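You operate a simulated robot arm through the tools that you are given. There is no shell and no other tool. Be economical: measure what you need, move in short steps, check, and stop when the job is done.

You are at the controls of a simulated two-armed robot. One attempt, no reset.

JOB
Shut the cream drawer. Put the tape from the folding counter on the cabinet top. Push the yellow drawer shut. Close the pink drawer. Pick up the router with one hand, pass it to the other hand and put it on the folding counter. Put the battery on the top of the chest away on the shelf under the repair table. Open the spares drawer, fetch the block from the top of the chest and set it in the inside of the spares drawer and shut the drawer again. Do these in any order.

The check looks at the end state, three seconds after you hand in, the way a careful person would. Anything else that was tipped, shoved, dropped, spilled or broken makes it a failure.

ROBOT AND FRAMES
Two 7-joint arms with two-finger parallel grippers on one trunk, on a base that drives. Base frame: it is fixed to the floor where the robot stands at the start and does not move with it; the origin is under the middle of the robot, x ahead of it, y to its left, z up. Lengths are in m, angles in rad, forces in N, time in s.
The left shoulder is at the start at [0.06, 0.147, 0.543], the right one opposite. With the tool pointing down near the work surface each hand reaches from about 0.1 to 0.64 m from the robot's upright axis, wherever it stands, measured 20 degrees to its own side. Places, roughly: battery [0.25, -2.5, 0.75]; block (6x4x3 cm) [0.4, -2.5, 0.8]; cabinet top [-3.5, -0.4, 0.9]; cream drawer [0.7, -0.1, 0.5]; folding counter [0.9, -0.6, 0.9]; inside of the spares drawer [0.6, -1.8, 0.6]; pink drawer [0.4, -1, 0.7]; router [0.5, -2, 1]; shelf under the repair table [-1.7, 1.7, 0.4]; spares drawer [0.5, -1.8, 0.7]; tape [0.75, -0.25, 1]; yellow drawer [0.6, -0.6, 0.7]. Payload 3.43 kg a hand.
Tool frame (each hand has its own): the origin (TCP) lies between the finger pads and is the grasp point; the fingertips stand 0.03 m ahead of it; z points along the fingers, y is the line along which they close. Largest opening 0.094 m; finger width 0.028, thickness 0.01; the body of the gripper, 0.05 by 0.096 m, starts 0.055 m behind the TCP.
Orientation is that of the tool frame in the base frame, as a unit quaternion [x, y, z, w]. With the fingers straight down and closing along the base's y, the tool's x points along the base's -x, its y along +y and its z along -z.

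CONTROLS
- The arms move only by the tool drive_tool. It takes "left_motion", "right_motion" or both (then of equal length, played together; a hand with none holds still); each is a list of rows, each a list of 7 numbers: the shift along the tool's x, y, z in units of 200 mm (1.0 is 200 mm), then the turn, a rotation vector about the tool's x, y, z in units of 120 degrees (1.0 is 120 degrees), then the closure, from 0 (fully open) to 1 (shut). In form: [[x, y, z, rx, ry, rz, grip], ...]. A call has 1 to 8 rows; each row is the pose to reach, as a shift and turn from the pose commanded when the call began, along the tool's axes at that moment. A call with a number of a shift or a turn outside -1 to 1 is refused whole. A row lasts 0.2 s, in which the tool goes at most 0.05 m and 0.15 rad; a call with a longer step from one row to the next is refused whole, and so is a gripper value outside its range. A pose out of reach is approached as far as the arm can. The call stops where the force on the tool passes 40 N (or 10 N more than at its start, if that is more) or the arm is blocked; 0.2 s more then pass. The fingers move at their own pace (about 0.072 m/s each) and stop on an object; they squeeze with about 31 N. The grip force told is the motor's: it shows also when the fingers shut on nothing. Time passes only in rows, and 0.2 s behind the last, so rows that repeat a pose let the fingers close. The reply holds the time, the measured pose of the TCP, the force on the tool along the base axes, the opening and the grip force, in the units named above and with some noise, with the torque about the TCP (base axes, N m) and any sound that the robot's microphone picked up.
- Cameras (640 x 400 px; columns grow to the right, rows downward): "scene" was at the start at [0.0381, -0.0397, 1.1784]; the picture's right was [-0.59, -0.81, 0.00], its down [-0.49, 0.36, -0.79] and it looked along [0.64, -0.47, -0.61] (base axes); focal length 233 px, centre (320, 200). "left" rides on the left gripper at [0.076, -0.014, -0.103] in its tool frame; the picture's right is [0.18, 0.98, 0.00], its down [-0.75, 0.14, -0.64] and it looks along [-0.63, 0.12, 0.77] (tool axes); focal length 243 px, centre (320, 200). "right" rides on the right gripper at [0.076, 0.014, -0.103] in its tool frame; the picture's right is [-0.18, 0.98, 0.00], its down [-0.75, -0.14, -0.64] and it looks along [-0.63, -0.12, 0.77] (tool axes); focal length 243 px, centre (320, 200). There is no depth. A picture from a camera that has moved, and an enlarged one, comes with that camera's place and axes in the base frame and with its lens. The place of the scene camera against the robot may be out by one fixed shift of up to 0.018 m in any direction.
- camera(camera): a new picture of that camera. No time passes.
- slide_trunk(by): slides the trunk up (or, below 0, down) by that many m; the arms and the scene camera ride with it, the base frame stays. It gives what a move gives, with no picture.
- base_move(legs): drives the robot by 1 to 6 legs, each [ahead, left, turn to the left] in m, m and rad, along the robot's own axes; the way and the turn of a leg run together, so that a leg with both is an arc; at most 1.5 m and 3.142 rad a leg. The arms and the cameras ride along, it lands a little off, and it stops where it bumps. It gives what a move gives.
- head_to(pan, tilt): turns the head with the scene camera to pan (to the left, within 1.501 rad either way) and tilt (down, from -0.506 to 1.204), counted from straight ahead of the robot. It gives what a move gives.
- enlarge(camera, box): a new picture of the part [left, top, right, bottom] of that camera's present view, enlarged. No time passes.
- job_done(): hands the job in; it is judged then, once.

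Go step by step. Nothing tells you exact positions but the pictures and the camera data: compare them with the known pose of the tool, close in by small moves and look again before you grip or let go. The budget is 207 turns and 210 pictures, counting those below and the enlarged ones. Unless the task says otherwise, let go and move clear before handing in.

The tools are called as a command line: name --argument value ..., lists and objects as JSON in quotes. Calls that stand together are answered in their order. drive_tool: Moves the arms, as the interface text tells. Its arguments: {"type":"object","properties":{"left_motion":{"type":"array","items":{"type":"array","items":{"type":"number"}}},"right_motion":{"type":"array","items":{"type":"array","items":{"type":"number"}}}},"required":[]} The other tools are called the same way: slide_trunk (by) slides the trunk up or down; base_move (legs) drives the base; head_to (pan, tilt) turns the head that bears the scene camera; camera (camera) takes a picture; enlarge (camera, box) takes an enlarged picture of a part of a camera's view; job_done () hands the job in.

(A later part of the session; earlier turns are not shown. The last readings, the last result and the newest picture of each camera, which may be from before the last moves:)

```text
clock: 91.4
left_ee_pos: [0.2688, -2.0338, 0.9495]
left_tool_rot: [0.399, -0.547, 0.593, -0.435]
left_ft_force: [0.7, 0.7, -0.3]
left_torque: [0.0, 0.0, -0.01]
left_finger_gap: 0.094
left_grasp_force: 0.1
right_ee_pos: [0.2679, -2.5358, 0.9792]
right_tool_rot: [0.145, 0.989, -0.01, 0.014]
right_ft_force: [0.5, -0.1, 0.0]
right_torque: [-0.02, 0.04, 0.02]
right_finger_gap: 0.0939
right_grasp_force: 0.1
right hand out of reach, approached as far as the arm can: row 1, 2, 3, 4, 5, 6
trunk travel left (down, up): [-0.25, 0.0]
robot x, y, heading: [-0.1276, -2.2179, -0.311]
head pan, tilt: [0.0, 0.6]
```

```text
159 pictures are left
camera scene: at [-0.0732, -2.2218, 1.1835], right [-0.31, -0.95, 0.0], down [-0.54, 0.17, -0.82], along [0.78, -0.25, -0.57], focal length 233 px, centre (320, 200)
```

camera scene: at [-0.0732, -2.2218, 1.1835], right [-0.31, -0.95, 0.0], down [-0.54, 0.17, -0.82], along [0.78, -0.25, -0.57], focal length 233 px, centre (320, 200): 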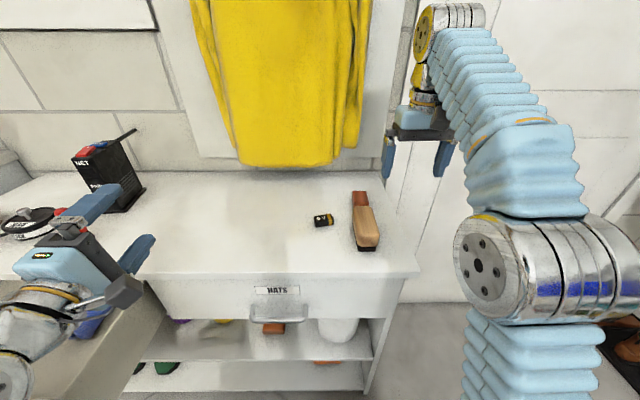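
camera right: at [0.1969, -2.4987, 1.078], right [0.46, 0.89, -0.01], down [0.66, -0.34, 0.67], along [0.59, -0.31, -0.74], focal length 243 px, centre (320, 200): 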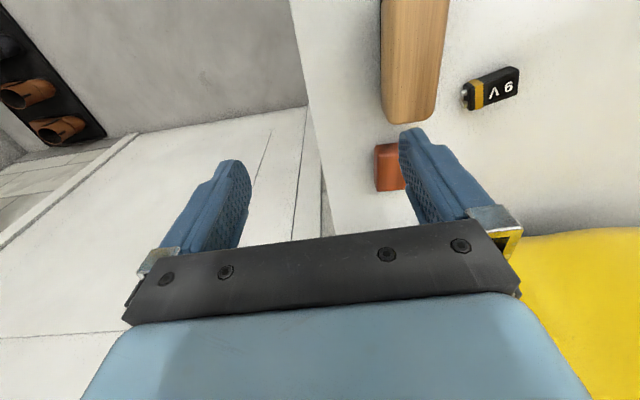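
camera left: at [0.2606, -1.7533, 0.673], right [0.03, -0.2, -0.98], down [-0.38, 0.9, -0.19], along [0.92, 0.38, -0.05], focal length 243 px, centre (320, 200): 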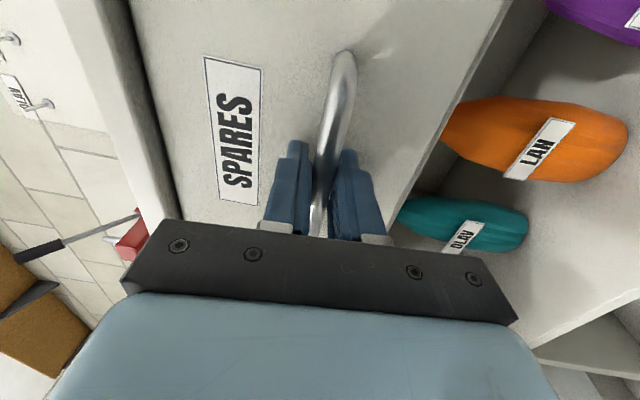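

Block at about (0.408, -2.501). Move over it and lower to z≈0.88 for a closer look.

drive_tool --right_motion '[[-0.12, 0.08, 0.1, 0, 0, 0, 0], [-0.24, 0.16, 0.2, 0, 0, 0, 0], [-0.36, 0.24, 0.3, 0, 0, 0, 0], [-0.48, 0.32, 0.4, 0, 0, 0, 0], [-0.61, 0.38, 0.5, 0, 0, 0, 0]]'

camera --camera "right"

enlarge --camera "scene" --box '[280, 120, 440, 270]'

```text
clock: 92.6
left_ee_pos: [0.2685, -2.0356, 0.9487]
left_tool_rot: [0.399, -0.547, 0.593, -0.435]
left_ft_force: [0.0, 0.6, 0.4]
left_torque: [0.02, 0.0, -0.01]
left_finger_gap: 0.0939
left_grasp_force: 0.0
right_ee_pos: [0.3945, -2.5001, 0.8831]
right_tool_rot: [0.147, 0.989, -0.006, 0.002]
right_ft_force: [-1.0, 0.3, -0.1]
right_torque: [-0.01, 0.02, 0.02]
right_finger_gap: 0.0939
right_grasp_force: 0.0
right hand out of reach, approached as far as the arm can: row 5
trunk travel left (down, up): [-0.25, 0.0]
robot x, y, heading: [-0.1319, -2.2114, -0.311]
head pan, tilt: [0.0, 0.6]
```

```text
158 pictures are left
camera right: at [0.3267, -2.4645, 0.9839], right [0.46, 0.89, -0.01], down [0.68, -0.35, 0.65], along [0.57, -0.31, -0.76], focal length 243 px, centre (320, 200)
```

right: 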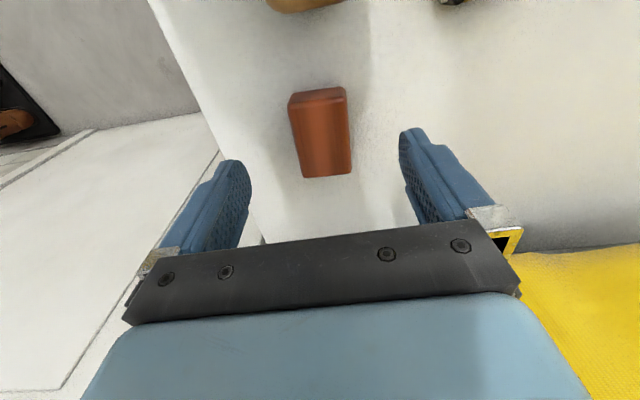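

```text
2.67 times, centred on (360, 195) of scene
camera zoom: at [-0.0742, -2.2221, 1.1836], right [-0.31, -0.95, 0.0], down [-0.54, 0.17, -0.83], along [0.79, -0.25, -0.56], focal length 622 px, centre (213, 213)
```

zoom: 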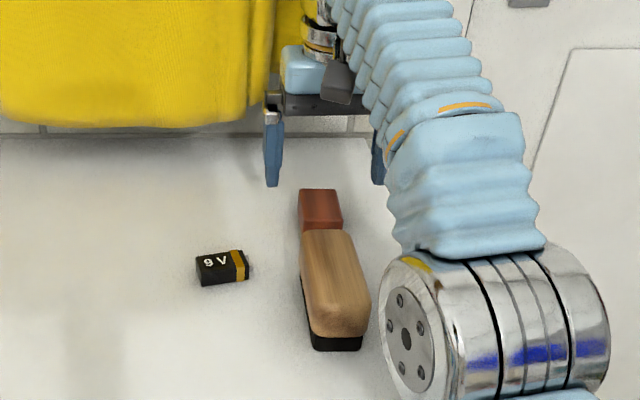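

Block is 4 cm across the closing direction and well aligned. Descend gradually.

drive_tool --right_motion '[[-0.05, 0, 0.09, 0, 0, 0, 0], [-0.07, -0.01, 0.18, 0, 0, 0, 0], [-0.07, -0.01, 0.25, 0, 0, 0, 0]]'

camera --camera "right"

enlarge --camera "scene" --box '[280, 120, 440, 270]'

```text
clock: 93.4
left_ee_pos: [0.2699, -2.0349, 0.9496]
left_tool_rot: [0.4, -0.547, 0.593, -0.435]
left_ft_force: [0.1, 0.1, -0.1]
left_torque: [0.02, 0.0, -0.01]
left_finger_gap: 0.094
left_grasp_force: 0.1
right_ee_pos: [0.4069, -2.5066, 0.8352]
right_tool_rot: [0.146, 0.989, -0.005, 0.001]
right_ft_force: [0.1, 0.7, 0.4]
right_torque: [0.03, 0.03, -0.01]
right_finger_gap: 0.0942
right_grasp_force: 0.0
trunk travel left (down, up): [-0.25, 0.0]
robot x, y, heading: [-0.1302, -2.2155, -0.317]
head pan, tilt: [0.0, 0.6]
```

```text
156 pictures are left
camera right: at [0.3402, -2.4697, 0.9368], right [0.46, 0.89, -0.01], down [0.68, -0.35, 0.65], along [0.57, -0.3, -0.76], focal length 243 px, centre (320, 200)
```

right: 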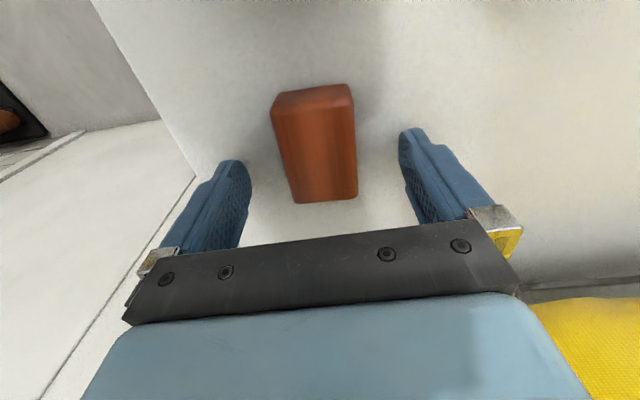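

```text
2.67 times, centred on (360, 195) of scene
camera zoom: at [-0.0738, -2.2222, 1.1835], right [-0.31, -0.95, 0.0], down [-0.54, 0.17, -0.83], along [0.79, -0.25, -0.57], focal length 622 px, centre (213, 213)
```

zoom: 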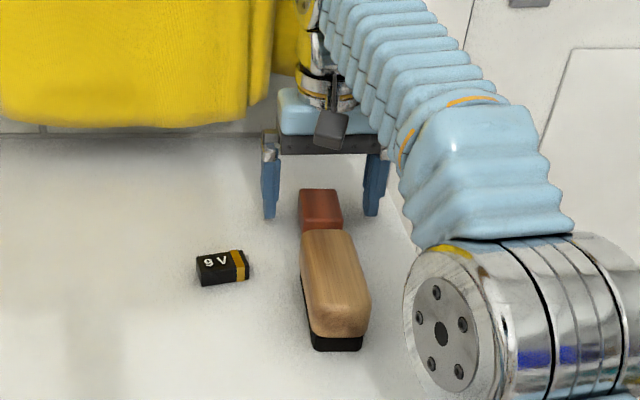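

Centered above the block. Lower the last bit to about z=0.81.

drive_tool --right_motion '[[0, 0, 0.04, 0, 0, 0, 0], [0, 0, 0.08, 0, 0, 0, 0], [0, 0, 0.11, 0, 0, 0, 0]]'

camera --camera "right"

enlarge --camera "scene" --box '[320, 120, 420, 220]'

```text
clock: 94.0
left_ee_pos: [0.2675, -2.035, 0.9488]
left_tool_rot: [0.399, -0.548, 0.594, -0.434]
left_ft_force: [-0.4, 0.4, 0.3]
left_torque: [0.0, 0.04, -0.02]
left_finger_gap: 0.094
left_grasp_force: 0.0
right_ee_pos: [0.409, -2.5049, 0.8311]
right_tool_rot: [0.146, 0.989, -0.002, 0.011]
right_ft_force: [-3.2, 0.2, 11.9]
right_torque: [0.64, 0.11, 0.32]
right_finger_gap: 0.0937
right_grasp_force: 0.1
trunk travel left (down, up): [-0.25, 0.0]
robot x, y, heading: [-0.1264, -2.2168, -0.312]
head pan, tilt: [0.0, 0.6]
stopped in row 2 (right hand): the force on the tool passed its limit at 50 N (the readings are from after the stop); the commanded pose is now the measured one
```

```text
154 pictures are left
camera right: at [0.338, -2.4699, 0.9303], right [0.46, 0.89, 0.0], down [0.67, -0.35, 0.66], along [0.59, -0.3, -0.75], focal length 243 px, centre (320, 200)
```

right: 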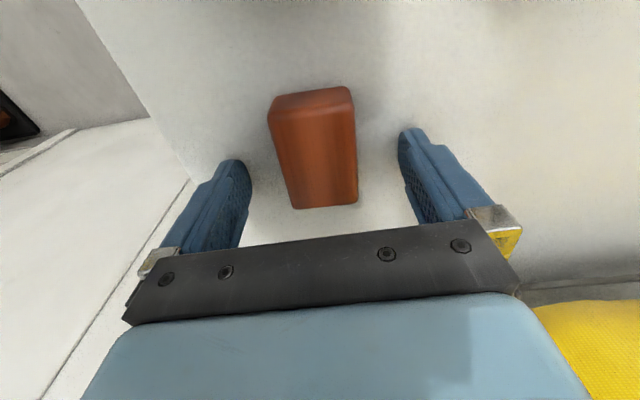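

```text
4.00 times, centred on (370, 170) of scene
camera zoom: at [-0.0751, -2.2217, 1.1835], right [-0.31, -0.95, 0.0], down [-0.54, 0.17, -0.83], along [0.79, -0.25, -0.56], focal length 933 px, centre (120, 320)
```

zoom: 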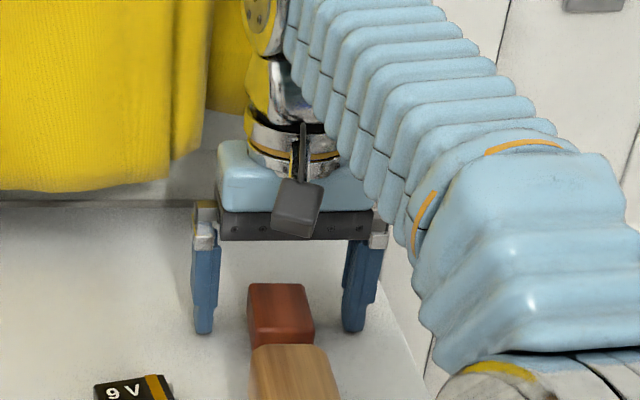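

The fingertips touched the chest top (z≈0.80), so the depth is right. Lift a few mm and close on the block.

drive_tool --right_motion '[[0.04, 0, -0.03, 0, -0.005, 0, 0], [0.04, 0, -0.03, 0, -0.005, 0, 0.4], [0.04, 0, -0.03, 0, -0.005, 0, 1], [0.04, 0, -0.03, 0, -0.005, 0, 1], [0.04, 0, -0.03, 0, -0.005, 0, 1], [0.04, 0, -0.03, 0, -0.005, 0, 1]]'

camera --camera "right"

```text
clock: 95.4
left_ee_pos: [0.2688, -2.0344, 0.949]
left_tool_rot: [0.399, -0.547, 0.594, -0.435]
left_ft_force: [-0.2, 0.6, -1.3]
left_torque: [-0.03, 0.01, 0.02]
left_finger_gap: 0.094
left_grasp_force: 0.1
right_ee_pos: [0.4027, -2.5036, 0.8336]
right_tool_rot: [0.147, 0.989, -0.004, 0.014]
right_ft_force: [0.3, 0.1, 1.0]
right_torque: [0.0, -0.03, 0.01]
right_finger_gap: 0.0387
right_grasp_force: 30.8
trunk travel left (down, up): [-0.25, 0.0]
robot x, y, heading: [-0.1256, -2.2132, -0.315]
head pan, tilt: [0.0, 0.6]
```

```text
152 pictures are left
camera right: at [0.3306, -2.4677, 0.9336], right [0.46, 0.89, 0.0], down [0.66, -0.35, 0.66], along [0.59, -0.31, -0.75], focal length 243 px, centre (320, 200)
```

right: 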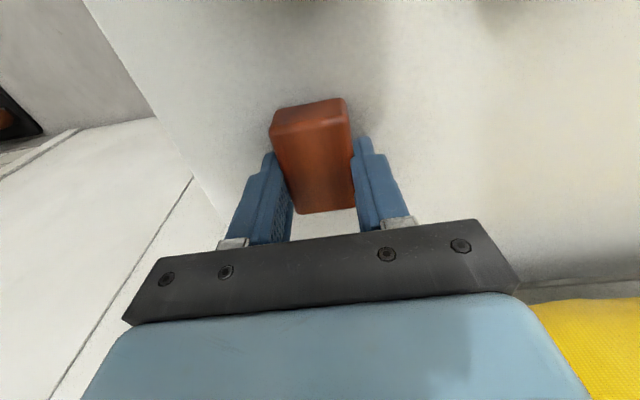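

Block gripped. Lift, back away and go to the open drawer.

drive_tool --right_motion '[[0, 0, -0.2, 0, 0, 0, 1], [0, 0, -0.4, 0, 0, 0, 1], [0, 0, -0.6, 0, 0, 0, 1], [0.1, 0, -0.75, 0, 0, 0, 1]]'

base_move --legs '[[-0.285, 0, 0], [0, 0.66, 0]]'

head_to --pan -0.1 --tilt 0.8

camera --camera "scene"

camera --camera "right"

```text
clock: 96.4
left_ee_pos: [0.2691, -2.0356, 0.9495]
left_tool_rot: [0.4, -0.547, 0.593, -0.435]
left_ft_force: [0.3, -0.2, -1.3]
left_torque: [0.01, -0.04, -0.01]
left_finger_gap: 0.0939
left_grasp_force: 0.0
right_ee_pos: [0.3795, -2.5094, 0.9051]
right_tool_rot: [0.146, 0.989, -0.004, 0.014]
right_ft_force: [0.6, -0.1, -0.5]
right_torque: [0.0, 0.01, 0.0]
right_finger_gap: 0.039
right_grasp_force: 31.4
right hand out of reach, approached as far as the arm can: row 2, 3, 4
trunk travel left (down, up): [-0.25, 0.0]
robot x, y, heading: [-0.1298, -2.2171, -0.311]
head pan, tilt: [0.0, 0.6]
```

```text
clock: 101.6
left_ee_pos: [0.2063, -1.3306, 0.9496]
left_tool_rot: [0.397, -0.549, 0.596, -0.431]
left_ft_force: [-0.5, 0.8, 1.0]
left_torque: [-0.02, 0.0, -0.01]
left_finger_gap: 0.0941
left_grasp_force: 0.0
right_ee_pos: [0.3126, -1.8074, 0.9062]
right_tool_rot: [0.152, 0.988, -0.003, 0.015]
right_ft_force: [-0.6, -0.4, -0.9]
right_torque: [-0.01, -0.01, 0.03]
right_finger_gap: 0.0386
right_grasp_force: 31.2
trunk travel left (down, up): [-0.25, 0.0]
robot x, y, heading: [-0.1896, -1.5103, -0.325]
head pan, tilt: [0.0, 0.6]
```

```text
clock: 102.3
left_ee_pos: [0.2069, -1.3317, 0.9496]
left_tool_rot: [0.396, -0.549, 0.596, -0.432]
left_ft_force: [0.2, -0.1, 0.7]
left_torque: [0.04, 0.01, -0.03]
left_finger_gap: 0.0943
left_grasp_force: 0.0
right_ee_pos: [0.3128, -1.808, 0.9067]
right_tool_rot: [0.153, 0.988, -0.004, 0.015]
right_ft_force: [-0.1, 0.4, -1.0]
right_torque: [0.0, 0.0, 0.01]
right_finger_gap: 0.0389
right_grasp_force: 31.0
trunk travel left (down, up): [-0.25, 0.0]
robot x, y, heading: [-0.1936, -1.5056, -0.321]
head pan, tilt: [-0.099, 0.799]
```

```text
151 pictures are left
camera scene: at [-0.1483, -1.5201, 1.1667], right [-0.41, -0.91, 0.0], down [-0.65, 0.29, -0.7], along [0.64, -0.29, -0.72], focal length 233 px, centre (320, 200)
```

scene: 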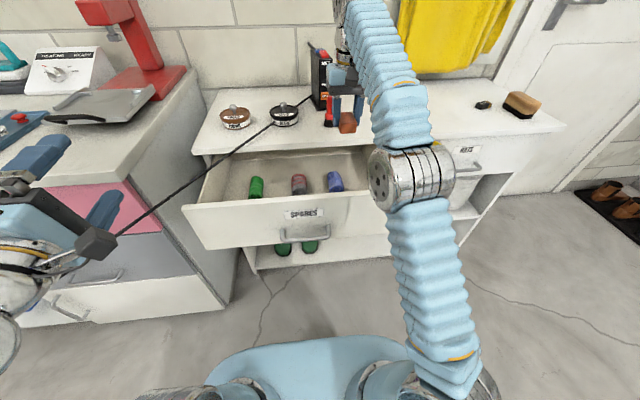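

```text
150 pictures are left
camera right: at [0.242, -1.7706, 1.0055], right [0.47, 0.88, 0.0], down [0.66, -0.35, 0.67], along [0.59, -0.31, -0.75], focal length 243 px, centre (320, 200)
```

right: 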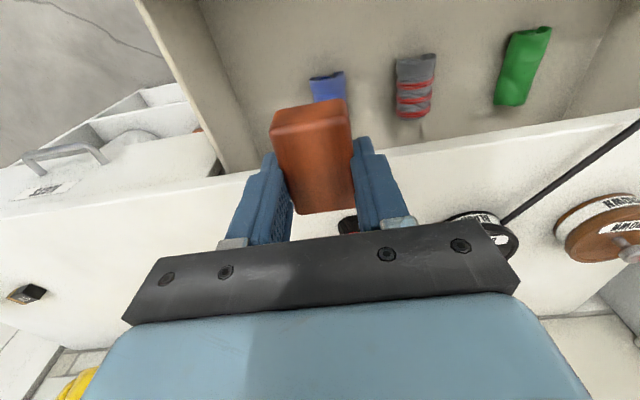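

The drawer holds three small rolls (blue, red, green) toward the back. I'll place the block between blue and red, slightly in front; shift the hand left 7 cm first.

drive_tool --right_motion '[[0.04, 0.15, 0, 0, -0.006, 0, 1], [0.07, 0.3, 0, 0, -0.013, 0, 1], [0.07, 0.36, 0, 0, -0.013, 0, 1]]'

camera --camera "right"

enlarge --camera "scene" --box '[180, 60, 420, 260]'

```text
clock: 103.1
left_ee_pos: [0.2074, -1.3314, 0.9483]
left_tool_rot: [0.397, -0.549, 0.595, -0.432]
left_ft_force: [0.1, 0.9, 0.3]
left_torque: [-0.02, -0.03, -0.02]
left_finger_gap: 0.094
left_grasp_force: 0.1
right_ee_pos: [0.3199, -1.7333, 0.9057]
right_tool_rot: [0.152, 0.988, -0.006, 0.03]
right_ft_force: [-0.4, -0.6, -0.7]
right_torque: [0.0, 0.04, -0.05]
right_finger_gap: 0.0388
right_grasp_force: 30.6
trunk travel left (down, up): [-0.25, 0.0]
robot x, y, heading: [-0.1941, -1.5063, -0.327]
head pan, tilt: [-0.099, 0.799]
```

```text
149 pictures are left
camera right: at [0.2474, -1.6958, 1.0035], right [0.47, 0.88, 0.01], down [0.64, -0.35, 0.69], along [0.61, -0.32, -0.73], focal length 243 px, centre (320, 200)
```

right: 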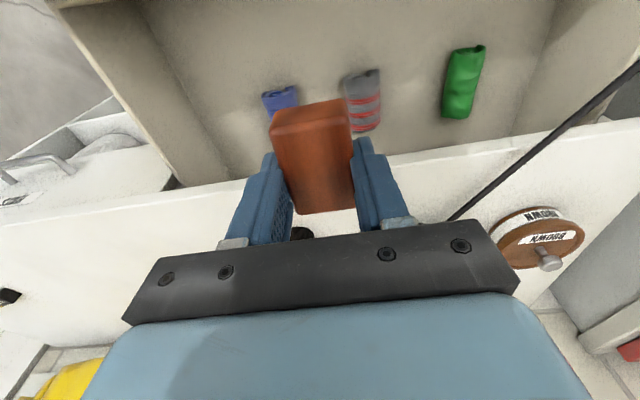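

```text
2.00 times, centred on (300, 160) of scene
camera zoom: at [-0.1484, -1.5201, 1.1666], right [-0.41, -0.91, 0.0], down [-0.65, 0.29, -0.7], along [0.64, -0.29, -0.72], focal length 467 px, centre (360, 280)
```

zoom: 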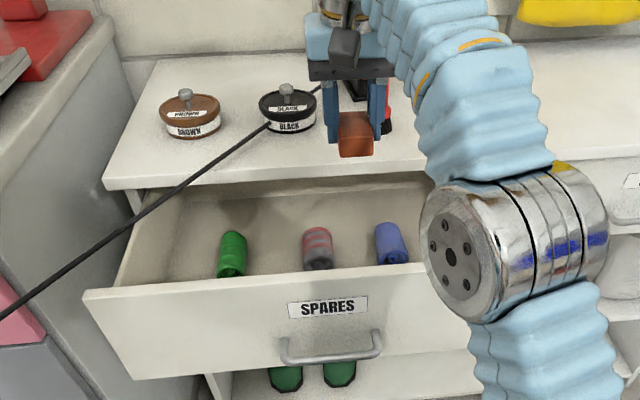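

Position is right, between the blue and red rolls. Lower in steps, watching clearance to the front plate and chest edge.

drive_tool --right_motion '[[-0.02, 0, 0.2, 0, 0.01, 0, 1], [-0.04, 0, 0.4, 0, 0.02, 0, 1], [-0.04, 0, 0.6, 0, 0.025, 0, 1], [-0.04, 0, 0.8, 0, 0.025, 0, 1], [-0.04, 0, 0.95, 0, 0.025, 0, 1]]'

camera --camera "right"

enlarge --camera "scene" --box '[180, 60, 420, 260]'

```text
clock: 104.3
left_ee_pos: [0.2074, -1.3317, 0.9492]
left_tool_rot: [0.397, -0.549, 0.596, -0.431]
left_ft_force: [0.1, 0.7, 0.7]
left_torque: [-0.02, 0.0, 0.0]
left_finger_gap: 0.094
left_grasp_force: 0.0
right_ee_pos: [0.338, -1.7394, 0.717]
right_tool_rot: [0.152, 0.988, -0.002, 0.002]
right_ft_force: [-0.5, -0.6, -0.6]
right_torque: [0.01, -0.05, 0.01]
right_finger_gap: 0.039
right_grasp_force: 31.1
trunk travel left (down, up): [-0.25, 0.0]
robot x, y, heading: [-0.1944, -1.5106, -0.321]
head pan, tilt: [-0.099, 0.799]
```

```text
147 pictures are left
camera right: at [0.2695, -1.7033, 0.8181], right [0.47, 0.88, 0.0], down [0.67, -0.36, 0.65], along [0.57, -0.31, -0.76], focal length 243 px, centre (320, 200)
```

right: 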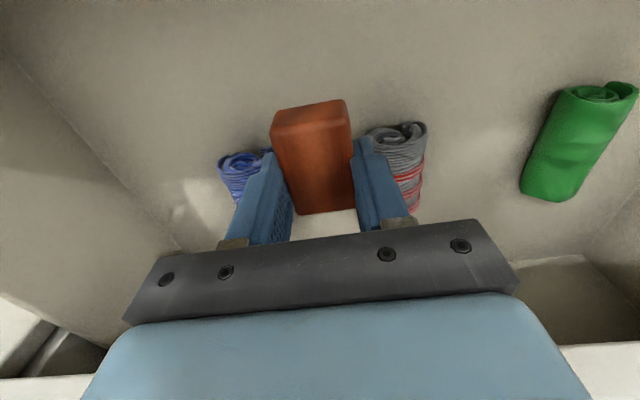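

```text
2.00 times, centred on (300, 160) of scene
camera zoom: at [-0.1485, -1.5201, 1.1666], right [-0.41, -0.91, 0.0], down [-0.65, 0.29, -0.7], along [0.64, -0.29, -0.72], focal length 467 px, centre (360, 280)
```

zoom: 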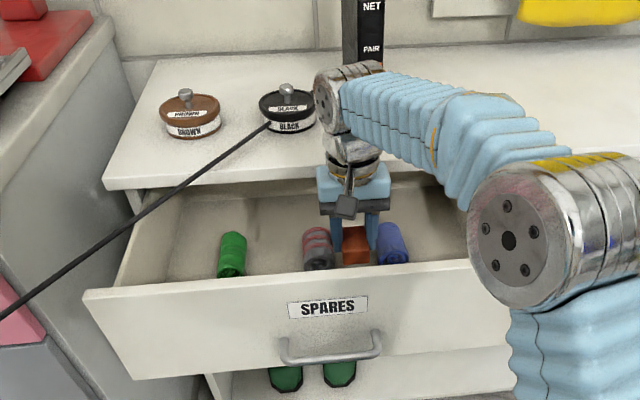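

Good view; socks start at e1≈0.866. Shift back 1.4 cm and go down slowly until contact.

drive_tool --right_motion '[[0.07, 0, 0, 0, 0, 0, 1], [0.07, 0, 0.1, 0, 0, 0, 1], [0.07, 0, 0.2, 0, 0, 0, 1], [0.07, 0, 0.27, 0, 0, 0, 1], [0.07, 0, 0.32, 0, 0, 0, 1], [0.07, 0, 0.36, 0, 0, 0, 1]]'

camera --camera "right"

enlarge --camera "scene" --box '[180, 60, 420, 260]'

```text
clock: 105.7
left_ee_pos: [0.2056, -1.3316, 0.9496]
left_tool_rot: [0.396, -0.549, 0.597, -0.431]
left_ft_force: [-0.8, -0.9, -0.5]
left_torque: [0.01, -0.02, -0.01]
left_finger_gap: 0.0938
left_grasp_force: 0.0
right_ee_pos: [0.3291, -1.7381, 0.6555]
right_tool_rot: [0.152, 0.988, -0.001, 0.011]
right_ft_force: [-0.1, -2.8, 18.9]
right_torque: [0.02, 0.49, 0.01]
right_finger_gap: 0.0389
right_grasp_force: 30.6
trunk travel left (down, up): [-0.25, 0.0]
robot x, y, heading: [-0.1915, -1.5065, -0.32]
head pan, tilt: [-0.099, 0.799]
stopped in row 6 (right hand): the force on the tool passed its limit at 51 N (the readings are from after the stop); the commanded pose is now the measured one
```

```text
145 pictures are left
camera right: at [0.2583, -1.7019, 0.7558], right [0.47, 0.88, 0.01], down [0.66, -0.36, 0.66], along [0.58, -0.31, -0.75], focal length 243 px, centre (320, 200)
```

right: 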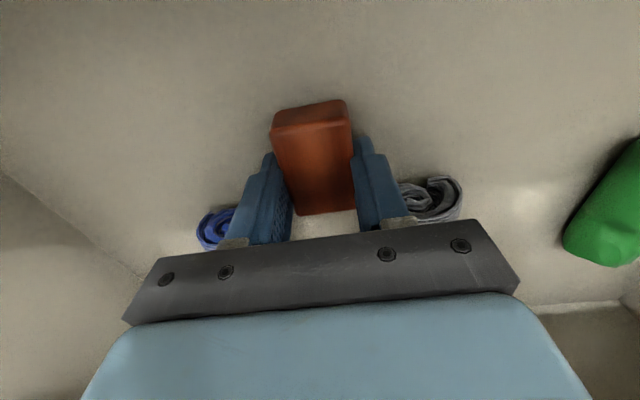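

```text
2.00 times, centred on (300, 160) of scene
camera zoom: at [-0.1495, -1.5198, 1.1668], right [-0.41, -0.91, 0.0], down [-0.65, 0.29, -0.7], along [0.64, -0.29, -0.72], focal length 467 px, centre (360, 280)
```

zoom: 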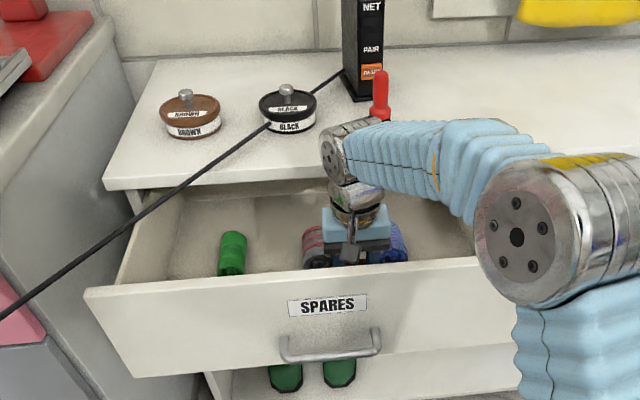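

Block is on the drawer floor. Open a little and lift straight out.

drive_tool --right_motion '[[0, 0, 0, 0, 0, 0, 0.4], [0, 0, 0, 0, 0, 0, 0.4], [0, 0, -0.1, 0, 0, 0, 0.4], [0, 0, -0.3, 0, 0, 0, 0.4], [0, 0, -0.5, 0, 0, 0, 0.4], [0, 0, -0.75, 0, 0, 0, 0.4], [0, 0, -1.0, 0, 0, 0, 0.4]]'

camera --camera "right"

```text
clock: 107.3
left_ee_pos: [0.2072, -1.3312, 0.9492]
left_tool_rot: [0.397, -0.55, 0.596, -0.431]
left_ft_force: [0.1, -0.4, -0.3]
left_torque: [-0.02, 0.02, -0.01]
left_finger_gap: 0.0939
left_grasp_force: 0.0
right_ee_pos: [0.3261, -1.7379, 0.8533]
right_tool_rot: [0.152, 0.988, -0.001, 0.008]
right_ft_force: [-0.8, -0.6, 0.0]
right_torque: [-0.02, 0.0, -0.02]
right_finger_gap: 0.0564
right_grasp_force: 0.1
trunk travel left (down, up): [-0.25, 0.0]
robot x, y, heading: [-0.1897, -1.5099, -0.321]
head pan, tilt: [-0.099, 0.799]
```

```text
143 pictures are left
camera right: at [0.257, -1.7018, 0.9543], right [0.47, 0.88, 0.0], down [0.67, -0.36, 0.65], along [0.58, -0.31, -0.76], focal length 243 px, centre (320, 200)
```

right: 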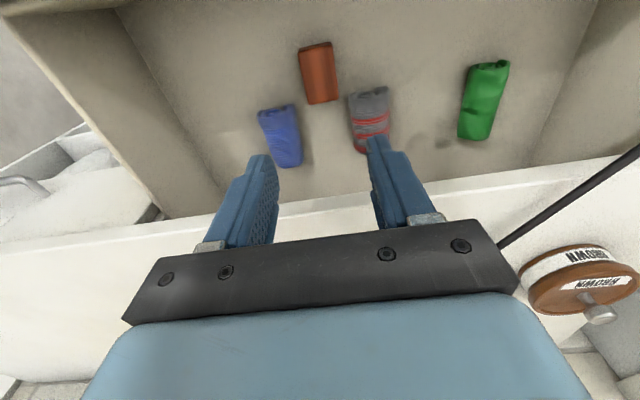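

Block sits well between the socks. Now retract the right hand, close the left fist, back off, and align the left hand with the drawer front.

drive_tool --left_motion '[[0, 0, 0, 0, 0, 0, 0.5], [0, 0, 0, 0, 0, 0, 1], [0, 0, 0, 0, 0, 0, 1], [0, 0, 0, 0, 0, 0, 1], [0, 0, 0, 0, 0, 0, 1], [0, 0, 0, 0, 0, 0, 1]]' --right_motion '[[0, 0, -0.2, 0, 0, 0, 0.2], [0.1, 0, -0.4, 0, 0, 0, 0], [0.3, 0, -0.6, 0, 0, 0, 0], [0.5, 0, -0.75, 0, 0, 0, 0], [0.75, 0, -0.75, 0, 0, 0, 0], [1.0, 0, -0.75, 0, 0, 0, 0]]'

base_move --legs '[[-0.1, 0, 0], [0, -0.3, 0.01]]'

slide_trunk --by -0.222

camera --camera "left"

camera --camera "scene"

```text
refused: row 3 steps farther than a row can; nothing moved
```

```text
clock: 110.0
left_ee_pos: [0.0172, -1.5821, 0.9489]
left_tool_rot: [0.4, -0.547, 0.592, -0.435]
left_ft_force: [-0.3, -0.2, 0.8]
left_torque: [0.01, 0.0, -0.01]
left_finger_gap: 0.0939
left_grasp_force: 0.1
right_ee_pos: [0.1415, -1.9875, 0.8537]
right_tool_rot: [0.147, 0.989, 0.0, 0.008]
right_ft_force: [-0.9, -0.4, 0.3]
right_torque: [-0.01, 0.0, 0.02]
right_finger_gap: 0.0561
right_grasp_force: 0.1
trunk travel left (down, up): [-0.25, 0.0]
robot x, y, heading: [-0.3793, -1.7642, -0.312]
head pan, tilt: [-0.099, 0.799]
```

```text
clock: 112.4
left_ee_pos: [0.0179, -1.5827, 0.7266]
left_tool_rot: [0.4, -0.547, 0.593, -0.435]
left_ft_force: [0.2, -0.3, 0.2]
left_torque: [-0.01, -0.03, -0.01]
left_finger_gap: 0.0941
left_grasp_force: 0.1
right_ee_pos: [0.1405, -1.9877, 0.6314]
right_tool_rot: [0.147, 0.989, -0.001, 0.009]
right_ft_force: [0.0, -0.5, 0.1]
right_torque: [0.0, 0.0, 0.0]
right_finger_gap: 0.0565
right_grasp_force: 0.3
trunk travel left (down, up): [-0.028, 0.222]
robot x, y, heading: [-0.3828, -1.7597, -0.313]
head pan, tilt: [-0.099, 0.799]
```

```text
142 pictures are left
camera left: at [-0.1046, -1.6228, 0.7323], right [0.02, -0.2, -0.98], down [-0.37, 0.91, -0.19], along [0.93, 0.37, -0.05], focal length 243 px, centre (320, 200)
```

left: 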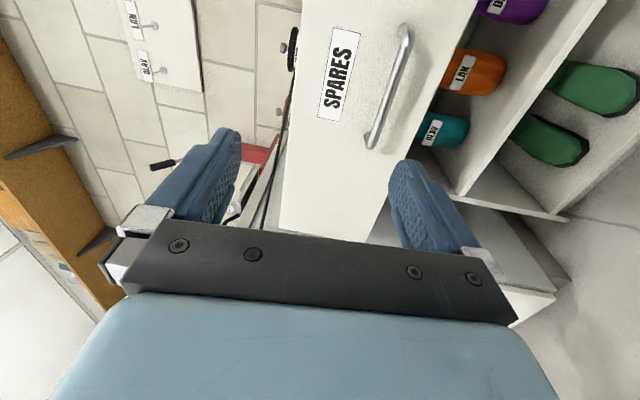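

```text
141 pictures are left
camera scene: at [-0.3357, -1.7752, 0.9447], right [-0.4, -0.92, 0.0], down [-0.66, 0.29, -0.7], along [0.64, -0.28, -0.72], focal length 233 px, centre (320, 200)
```

scene: 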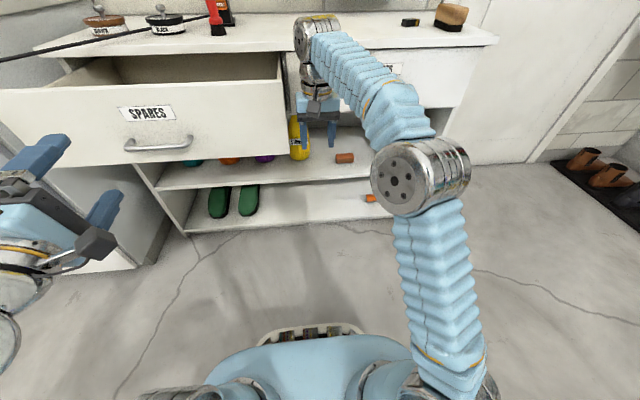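

Everything's clear. Retract the right hand beside the drawer straight back and close the left fist.

drive_tool --left_motion '[[0, 0, 0, 0, 0, 0, 0.5], [0, 0, 0, 0, 0, 0, 1], [0, 0, 0, 0, 0, 0, 1], [0, 0, 0, 0, 0, 0, 1], [0, 0, 0, 0, 0, 0, 1]]' --right_motion '[[0.2, 0, 0, 0, 0, 0, 0], [0.4, -0.05, 0, 0, 0, 0, 0], [0.6, -0.1, 0, 0, 0, 0, 0], [0.8, -0.15, 0, 0, 0, 0, 0], [1.0, -0.2, 0, 0, 0, 0, 0]]'

camera --camera "scene"

```text
clock: 113.6
left_ee_pos: [0.0164, -1.5829, 0.727]
left_tool_rot: [0.4, -0.547, 0.593, -0.436]
left_ft_force: [0.2, 0.0, -0.2]
left_torque: [0.01, -0.02, 0.0]
left_finger_gap: 0.0001
left_grasp_force: 31.1
right_ee_pos: [-0.0599, -1.9689, 0.6268]
right_tool_rot: [0.147, 0.989, -0.001, 0.007]
right_ft_force: [0.3, 0.7, 0.4]
right_torque: [0.01, 0.0, 0.03]
right_finger_gap: 0.094
right_grasp_force: 0.0
trunk travel left (down, up): [-0.028, 0.222]
robot x, y, heading: [-0.38, -1.763, -0.309]
head pan, tilt: [-0.099, 0.799]
```

```text
140 pictures are left
camera scene: at [-0.3355, -1.7752, 0.9446], right [-0.4, -0.92, 0.0], down [-0.66, 0.29, -0.7], along [0.64, -0.28, -0.72], focal length 233 px, centre (320, 200)
```

scene: 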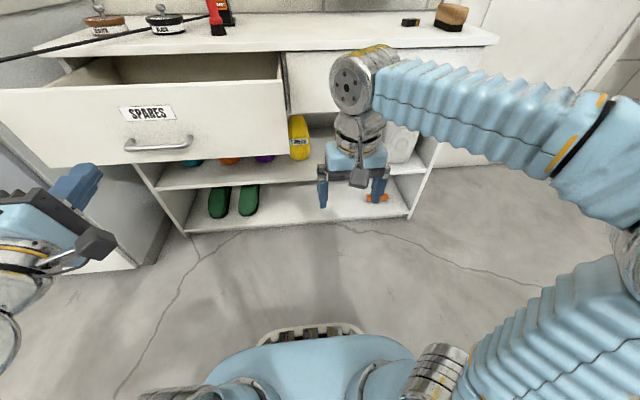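

Left fist is centered on the drawer at 0.73 height. Advance the base 0.16, then push with the arm.

base_move --legs '[[0.16, 0, 0]]'

drive_tool --left_motion '[[0, 0, 0.12, 0, 0, 0, 1], [0, 0, 0.24, 0, 0, 0, 1], [0, 0, 0.36, 0, 0, 0, 1], [0, 0, 0.48, 0, 0, 0, 1], [0, 0, 0.6, 0, 0, 0, 1], [0, 0, 0.72, 0, 0, 0, 1], [0, 0, 0.84, 0, 0, 0, 1], [0, 0, 0.96, 0, 0, 0, 1]]'

camera --camera "scene"

```text
clock: 115.0
left_ee_pos: [0.169, -1.6295, 0.7265]
left_tool_rot: [0.401, -0.546, 0.592, -0.435]
left_ft_force: [-0.5, -0.4, 0.3]
left_torque: [-0.01, -0.02, -0.01]
left_finger_gap: 0.0001
left_grasp_force: 31.2
right_ee_pos: [0.094, -2.0181, 0.6257]
right_tool_rot: [0.145, 0.989, -0.001, 0.009]
right_ft_force: [0.1, -0.5, -0.4]
right_torque: [-0.02, -0.06, 0.0]
right_finger_gap: 0.0941
right_grasp_force: 0.1
trunk travel left (down, up): [-0.028, 0.222]
robot x, y, heading: [-0.2234, -1.8128, -0.304]
head pan, tilt: [-0.099, 0.799]
```

```text
clock: 116.8
left_ee_pos: [0.3535, -1.6858, 0.7427]
left_tool_rot: [0.4, -0.545, 0.593, -0.437]
left_ft_force: [0.9, 0.5, -0.6]
left_torque: [0.0, 0.05, 0.01]
left_finger_gap: 0.0001
left_grasp_force: 30.6
right_ee_pos: [0.0939, -2.0167, 0.6271]
right_tool_rot: [0.145, 0.989, -0.002, 0.009]
right_ft_force: [-0.1, -0.1, -0.4]
right_torque: [-0.02, 0.0, 0.0]
right_finger_gap: 0.094
right_grasp_force: 0.1
trunk travel left (down, up): [-0.028, 0.222]
robot x, y, heading: [-0.2263, -1.8124, -0.304]
head pan, tilt: [-0.099, 0.799]
```

```text
139 pictures are left
camera scene: at [-0.1825, -1.824, 0.9446], right [-0.4, -0.92, 0.0], down [-0.66, 0.28, -0.7], along [0.64, -0.28, -0.72], focal length 233 px, centre (320, 200)
```

scene: 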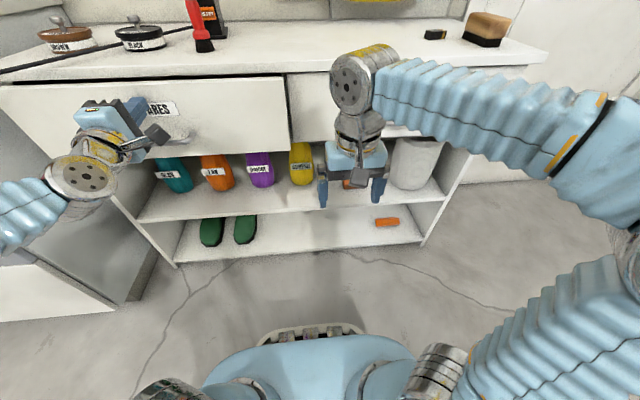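

Drawer nearly closed. Finish the push, keeping height level.

drive_tool --left_motion '[[0, 0.05, 0.08, 0, 0, 0, 1], [0, 0.08, 0.16, 0, 0, 0, 1], [0, 0.1, 0.24, 0, 0, 0, 1], [0, 0.11, 0.32, 0, 0, 0, 1], [0, 0.12, 0.4, 0, 0, 0, 1]]'

enlarge --camera "scene" --box '[0, 40, 320, 240]'

```text
clock: 117.6
left_ee_pos: [0.3918, -1.6985, 0.7266]
left_tool_rot: [0.401, -0.547, 0.592, -0.436]
left_ft_force: [-18.6, 2.9, -0.3]
left_torque: [0.03, 0.08, -0.11]
left_finger_gap: 0.0
left_grasp_force: 31.0
right_ee_pos: [0.0934, -2.0165, 0.6253]
right_tool_rot: [0.144, 0.99, -0.001, 0.009]
right_ft_force: [-0.3, 0.6, -0.4]
right_torque: [0.0, 0.02, -0.01]
right_finger_gap: 0.0942
right_grasp_force: 0.2
trunk travel left (down, up): [-0.028, 0.222]
robot x, y, heading: [-0.2265, -1.8179, -0.306]
head pan, tilt: [-0.099, 0.799]
stopped in row 3 (left hand): the force on the tool passed its limit at 56 N (the readings are from after the stop); the commanded pose is now the measured one
```

```text
2.00 times, centred on (160, 140) of scene
camera zoom: at [-0.1836, -1.8238, 0.9446], right [-0.4, -0.92, 0.0], down [-0.66, 0.28, -0.7], along [0.64, -0.28, -0.72], focal length 467 px, centre (640, 320)
```

zoom: 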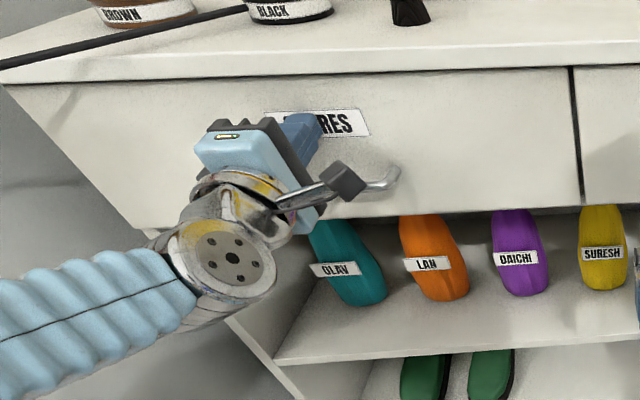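

Spares drawer is shut. Retract, back off, raise the trunk and inspect the router.

drive_tool --left_motion '[[0, 0, -0.2, 0, 0, 0, 1], [0, 0, -0.4, 0, 0, 0, 1], [0, 0, -0.6, 0, 0, 0, 1], [0, 0, -0.8, 0, 0, 0, 1]]'

base_move --legs '[[-0.1, 0, 0]]'

slide_trunk --by 0.222

head_to --pan 0.2 --tilt 0.45

camera --camera "scene"

enlarge --camera "scene" --box '[240, 80, 400, 210]'

```text
clock: 118.6
left_ee_pos: [0.2404, -1.6515, 0.7117]
left_tool_rot: [0.4, -0.547, 0.592, -0.437]
left_ft_force: [0.4, -0.1, 0.3]
left_torque: [0.01, 0.03, 0.0]
left_finger_gap: 0.0
left_grasp_force: 31.1
right_ee_pos: [0.0943, -2.0172, 0.6255]
right_tool_rot: [0.144, 0.989, -0.001, 0.008]
right_ft_force: [0.7, -0.5, 0.2]
right_torque: [0.01, 0.01, 0.01]
right_finger_gap: 0.0939
right_grasp_force: 0.0
trunk travel left (down, up): [-0.028, 0.222]
robot x, y, heading: [-0.2285, -1.8126, -0.308]
head pan, tilt: [-0.099, 0.799]
```

```text
clock: 119.7
left_ee_pos: [0.1474, -1.6208, 0.7128]
left_tool_rot: [0.4, -0.547, 0.593, -0.435]
left_ft_force: [0.5, -0.5, 0.1]
left_torque: [-0.01, 0.02, 0.01]
left_finger_gap: 0.0
left_grasp_force: 31.5
right_ee_pos: [-0.0006, -1.9868, 0.6256]
right_tool_rot: [0.146, 0.989, -0.001, 0.007]
right_ft_force: [0.3, -0.3, -0.2]
right_torque: [0.01, -0.01, -0.01]
right_finger_gap: 0.0942
right_grasp_force: 0.1
trunk travel left (down, up): [-0.028, 0.222]
robot x, y, heading: [-0.3208, -1.7811, -0.308]
head pan, tilt: [-0.099, 0.799]
```

```text
clock: 122.1
left_ee_pos: [0.1471, -1.6206, 0.9335]
left_tool_rot: [0.4, -0.548, 0.592, -0.435]
left_ft_force: [0.3, -1.0, 0.0]
left_torque: [-0.01, 0.02, 0.01]
left_finger_gap: 0.0
left_grasp_force: 31.0
right_ee_pos: [-0.0, -1.9877, 0.8491]
right_tool_rot: [0.146, 0.989, -0.001, 0.008]
right_ft_force: [0.4, 0.8, 0.0]
right_torque: [0.02, 0.01, -0.04]
right_finger_gap: 0.0941
right_grasp_force: 0.0
trunk travel left (down, up): [-0.25, 0.0]
robot x, y, heading: [-0.3175, -1.7821, -0.309]
head pan, tilt: [-0.099, 0.799]
```

```text
clock: 122.9
left_ee_pos: [0.1466, -1.6223, 0.9332]
left_tool_rot: [0.4, -0.547, 0.593, -0.435]
left_ft_force: [-0.4, 0.1, 0.7]
left_torque: [0.01, 0.02, 0.01]
left_finger_gap: 0.0001
left_grasp_force: 31.3
right_ee_pos: [-0.0006, -1.9872, 0.848]
right_tool_rot: [0.146, 0.989, -0.001, 0.008]
right_ft_force: [-0.4, -0.1, -0.5]
right_torque: [-0.01, 0.01, -0.01]
right_finger_gap: 0.0937
right_grasp_force: 0.1
trunk travel left (down, up): [-0.25, 0.0]
robot x, y, heading: [-0.3142, -1.782, -0.308]
head pan, tilt: [0.201, 0.45]
```

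```text
137 pictures are left
camera scene: at [-0.2591, -1.7721, 1.197], right [-0.11, -0.99, 0.0], down [-0.43, 0.05, -0.9], along [0.89, -0.1, -0.44], focal length 233 px, centre (320, 200)
```

scene: 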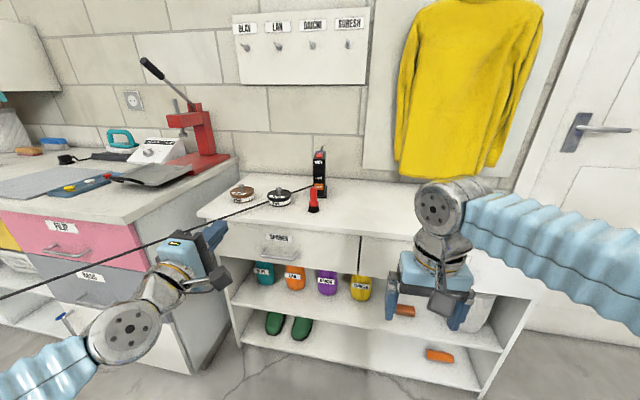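

```text
3.08 times, centred on (320, 145) of scene
camera zoom: at [-0.2591, -1.7721, 1.197], right [-0.11, -0.99, 0.0], down [-0.43, 0.05, -0.9], along [0.89, -0.1, -0.44], focal length 718 px, centre (320, 369)
```

zoom: 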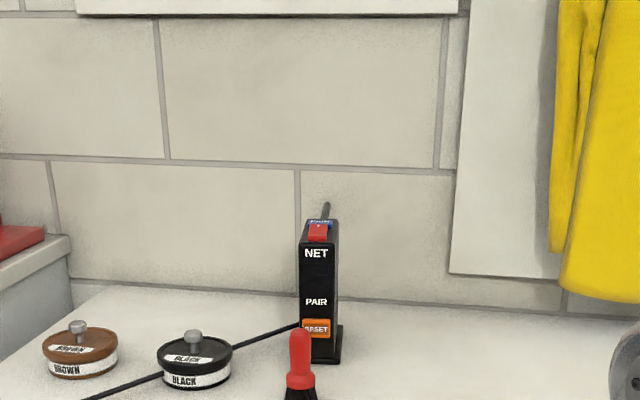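

The router is a thin tall box (≈5 cm wide, ≈18 cm tall, top z≈0.98), cable at the base, and a red brush stands right in front. I'll grip it from the front high up with the left hand (fingers closing sideways), so I first roll the left hand.

drive_tool --left_motion '[[0, 0, 0, 0, 0, -0.07, 0.5], [0, 0, 0, 0, 0, -0.14, 0], [0, 0, 0, 0, 0, -0.21, 0], [0, 0, 0, 0, 0, -0.28, 0], [0, 0, 0, 0, 0, -0.35, 0], [0, 0, 0, 0, 0, -0.42, 0], [0, 0, 0, 0, 0, -0.49, 0], [0, 0, 0, 0, 0, -0.56, 0]]'

drive_tool --left_motion '[[0, 0, 0, 0, 0, -0.07, 0], [0, 0, 0, 0, 0, -0.14, 0], [0, 0, 0, 0, 0, -0.19, 0]]'

camera --camera "left"

camera --camera "scene"

```text
clock: 124.7
left_ee_pos: [0.1468, -1.6215, 0.934]
left_tool_rot: [0.637, -0.233, 0.734, -0.034]
left_ft_force: [0.7, -0.2, 0.6]
left_torque: [-0.02, -0.02, 0.03]
left_finger_gap: 0.0944
left_grasp_force: 0.1
right_ee_pos: [0.0005, -1.9878, 0.8479]
right_tool_rot: [0.145, 0.989, -0.001, 0.008]
right_ft_force: [-0.7, 0.1, 1.1]
right_torque: [0.0, -0.03, -0.01]
right_finger_gap: 0.094
right_grasp_force: 0.2
trunk travel left (down, up): [-0.25, 0.0]
robot x, y, heading: [-0.3189, -1.7818, -0.313]
head pan, tilt: [0.201, 0.45]
```

```text
clock: 125.5
left_ee_pos: [0.1459, -1.6215, 0.9344]
left_tool_rot: [0.67, -0.103, 0.726, 0.112]
left_ft_force: [0.8, -0.9, -0.2]
left_torque: [-0.01, -0.03, 0.0]
left_finger_gap: 0.0941
left_grasp_force: 0.0
right_ee_pos: [-0.0, -1.9866, 0.8477]
right_tool_rot: [0.146, 0.989, -0.001, 0.008]
right_ft_force: [-0.8, -0.5, 0.1]
right_torque: [-0.01, 0.02, -0.01]
right_finger_gap: 0.0939
right_grasp_force: 0.0
trunk travel left (down, up): [-0.25, 0.0]
robot x, y, heading: [-0.3186, -1.7825, -0.312]
head pan, tilt: [0.201, 0.45]
```

```text
135 pictures are left
camera left: at [0.0471, -1.5747, 1.0014], right [-0.31, -0.93, 0.18], down [-0.59, 0.04, -0.8], along [0.74, -0.36, -0.57], focal length 243 px, centre (320, 200)
```

left: 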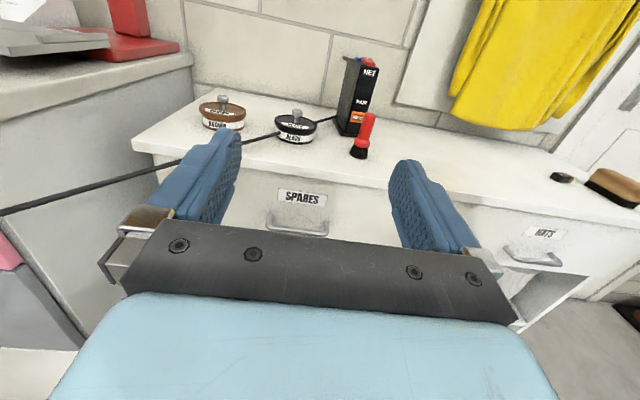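

```text
134 pictures are left
camera scene: at [-0.2591, -1.7721, 1.197], right [-0.11, -0.99, 0.0], down [-0.43, 0.05, -0.9], along [0.9, -0.1, -0.44], focal length 233 px, centre (320, 200)
```

scene: 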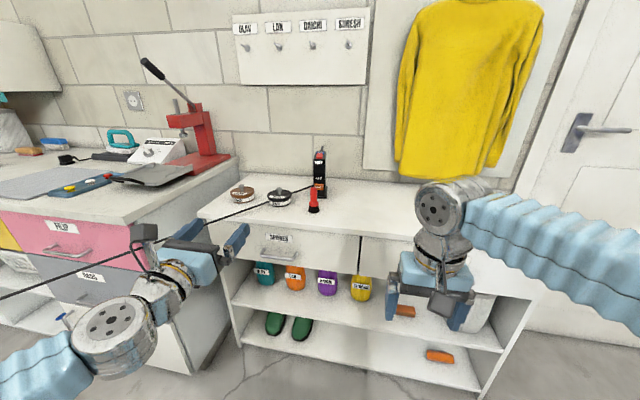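

Router front at about (0.555, -1.865). Straighten the left tool, shift it right in line with the router, and raise the right hand clear.

drive_tool --left_motion '[[0, 0.18, 0, 0, -0.013, 0, 0], [0, 0.36, 0, 0, -0.026, 0, 0], [0, 0.53, 0, 0, -0.038, 0, 0]]' --right_motion '[[0, 0, -0.2, 0, 0, 0, 0], [0, 0, -0.4, 0, 0, 0, 0], [0, 0, -0.6, 0, 0, 0, 0]]'

base_move --legs '[[0.27, 0, 0]]'

camera --camera "left"

camera --camera "scene"

```text
clock: 126.3
left_ee_pos: [0.1141, -1.7221, 0.9321]
left_tool_rot: [0.699, -0.107, 0.699, 0.107]
left_ft_force: [0.0, 0.1, 0.4]
left_torque: [-0.01, -0.01, -0.03]
left_finger_gap: 0.0937
left_grasp_force: 0.1
right_ee_pos: [-0.0004, -1.9894, 0.9684]
right_tool_rot: [0.145, 0.989, -0.001, 0.007]
right_ft_force: [1.4, -0.8, 0.9]
right_torque: [-0.02, -0.03, 0.0]
right_finger_gap: 0.0942
right_grasp_force: 0.1
trunk travel left (down, up): [-0.25, 0.0]
robot x, y, heading: [-0.3193, -1.7823, -0.31]
head pan, tilt: [0.201, 0.45]
```

```text
clock: 128.2
left_ee_pos: [0.3728, -1.8049, 0.9333]
left_tool_rot: [0.698, -0.109, 0.699, 0.107]
left_ft_force: [0.0, -0.1, 0.9]
left_torque: [0.0, 0.02, 0.0]
left_finger_gap: 0.0941
left_grasp_force: 0.0
right_ee_pos: [0.2561, -2.072, 0.968]
right_tool_rot: [0.146, 0.989, 0.0, 0.008]
right_ft_force: [-0.8, -0.5, 0.3]
right_torque: [0.02, -0.03, -0.04]
right_finger_gap: 0.0942
right_grasp_force: 0.0
trunk travel left (down, up): [-0.25, 0.0]
robot x, y, heading: [-0.062, -1.8667, -0.313]
head pan, tilt: [0.201, 0.45]
```

```text
133 pictures are left
camera left: at [0.2783, -1.7596, 1.0087], right [-0.3, -0.94, 0.18], down [-0.65, 0.06, -0.75], along [0.7, -0.34, -0.63], focal length 243 px, centre (320, 200)
```

left: 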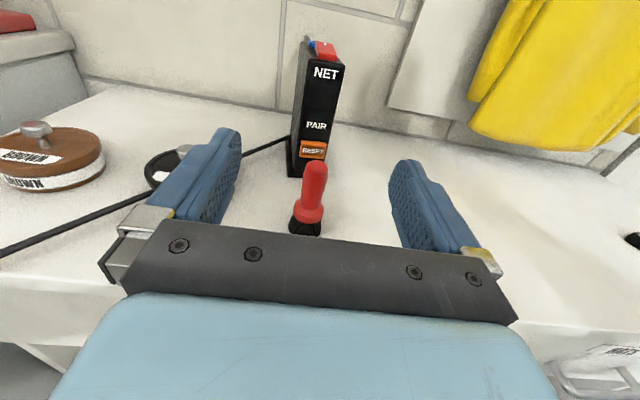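

```text
132 pictures are left
camera scene: at [-0.002, -1.8543, 1.197], right [-0.11, -0.99, 0.0], down [-0.43, 0.05, -0.9], along [0.9, -0.1, -0.44], focal length 233 px, centre (320, 200)
```

scene: 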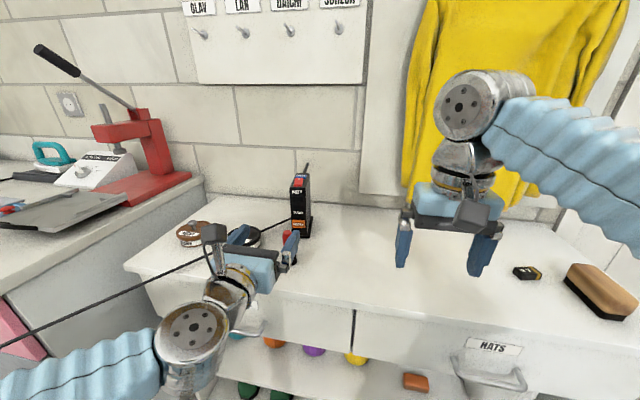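

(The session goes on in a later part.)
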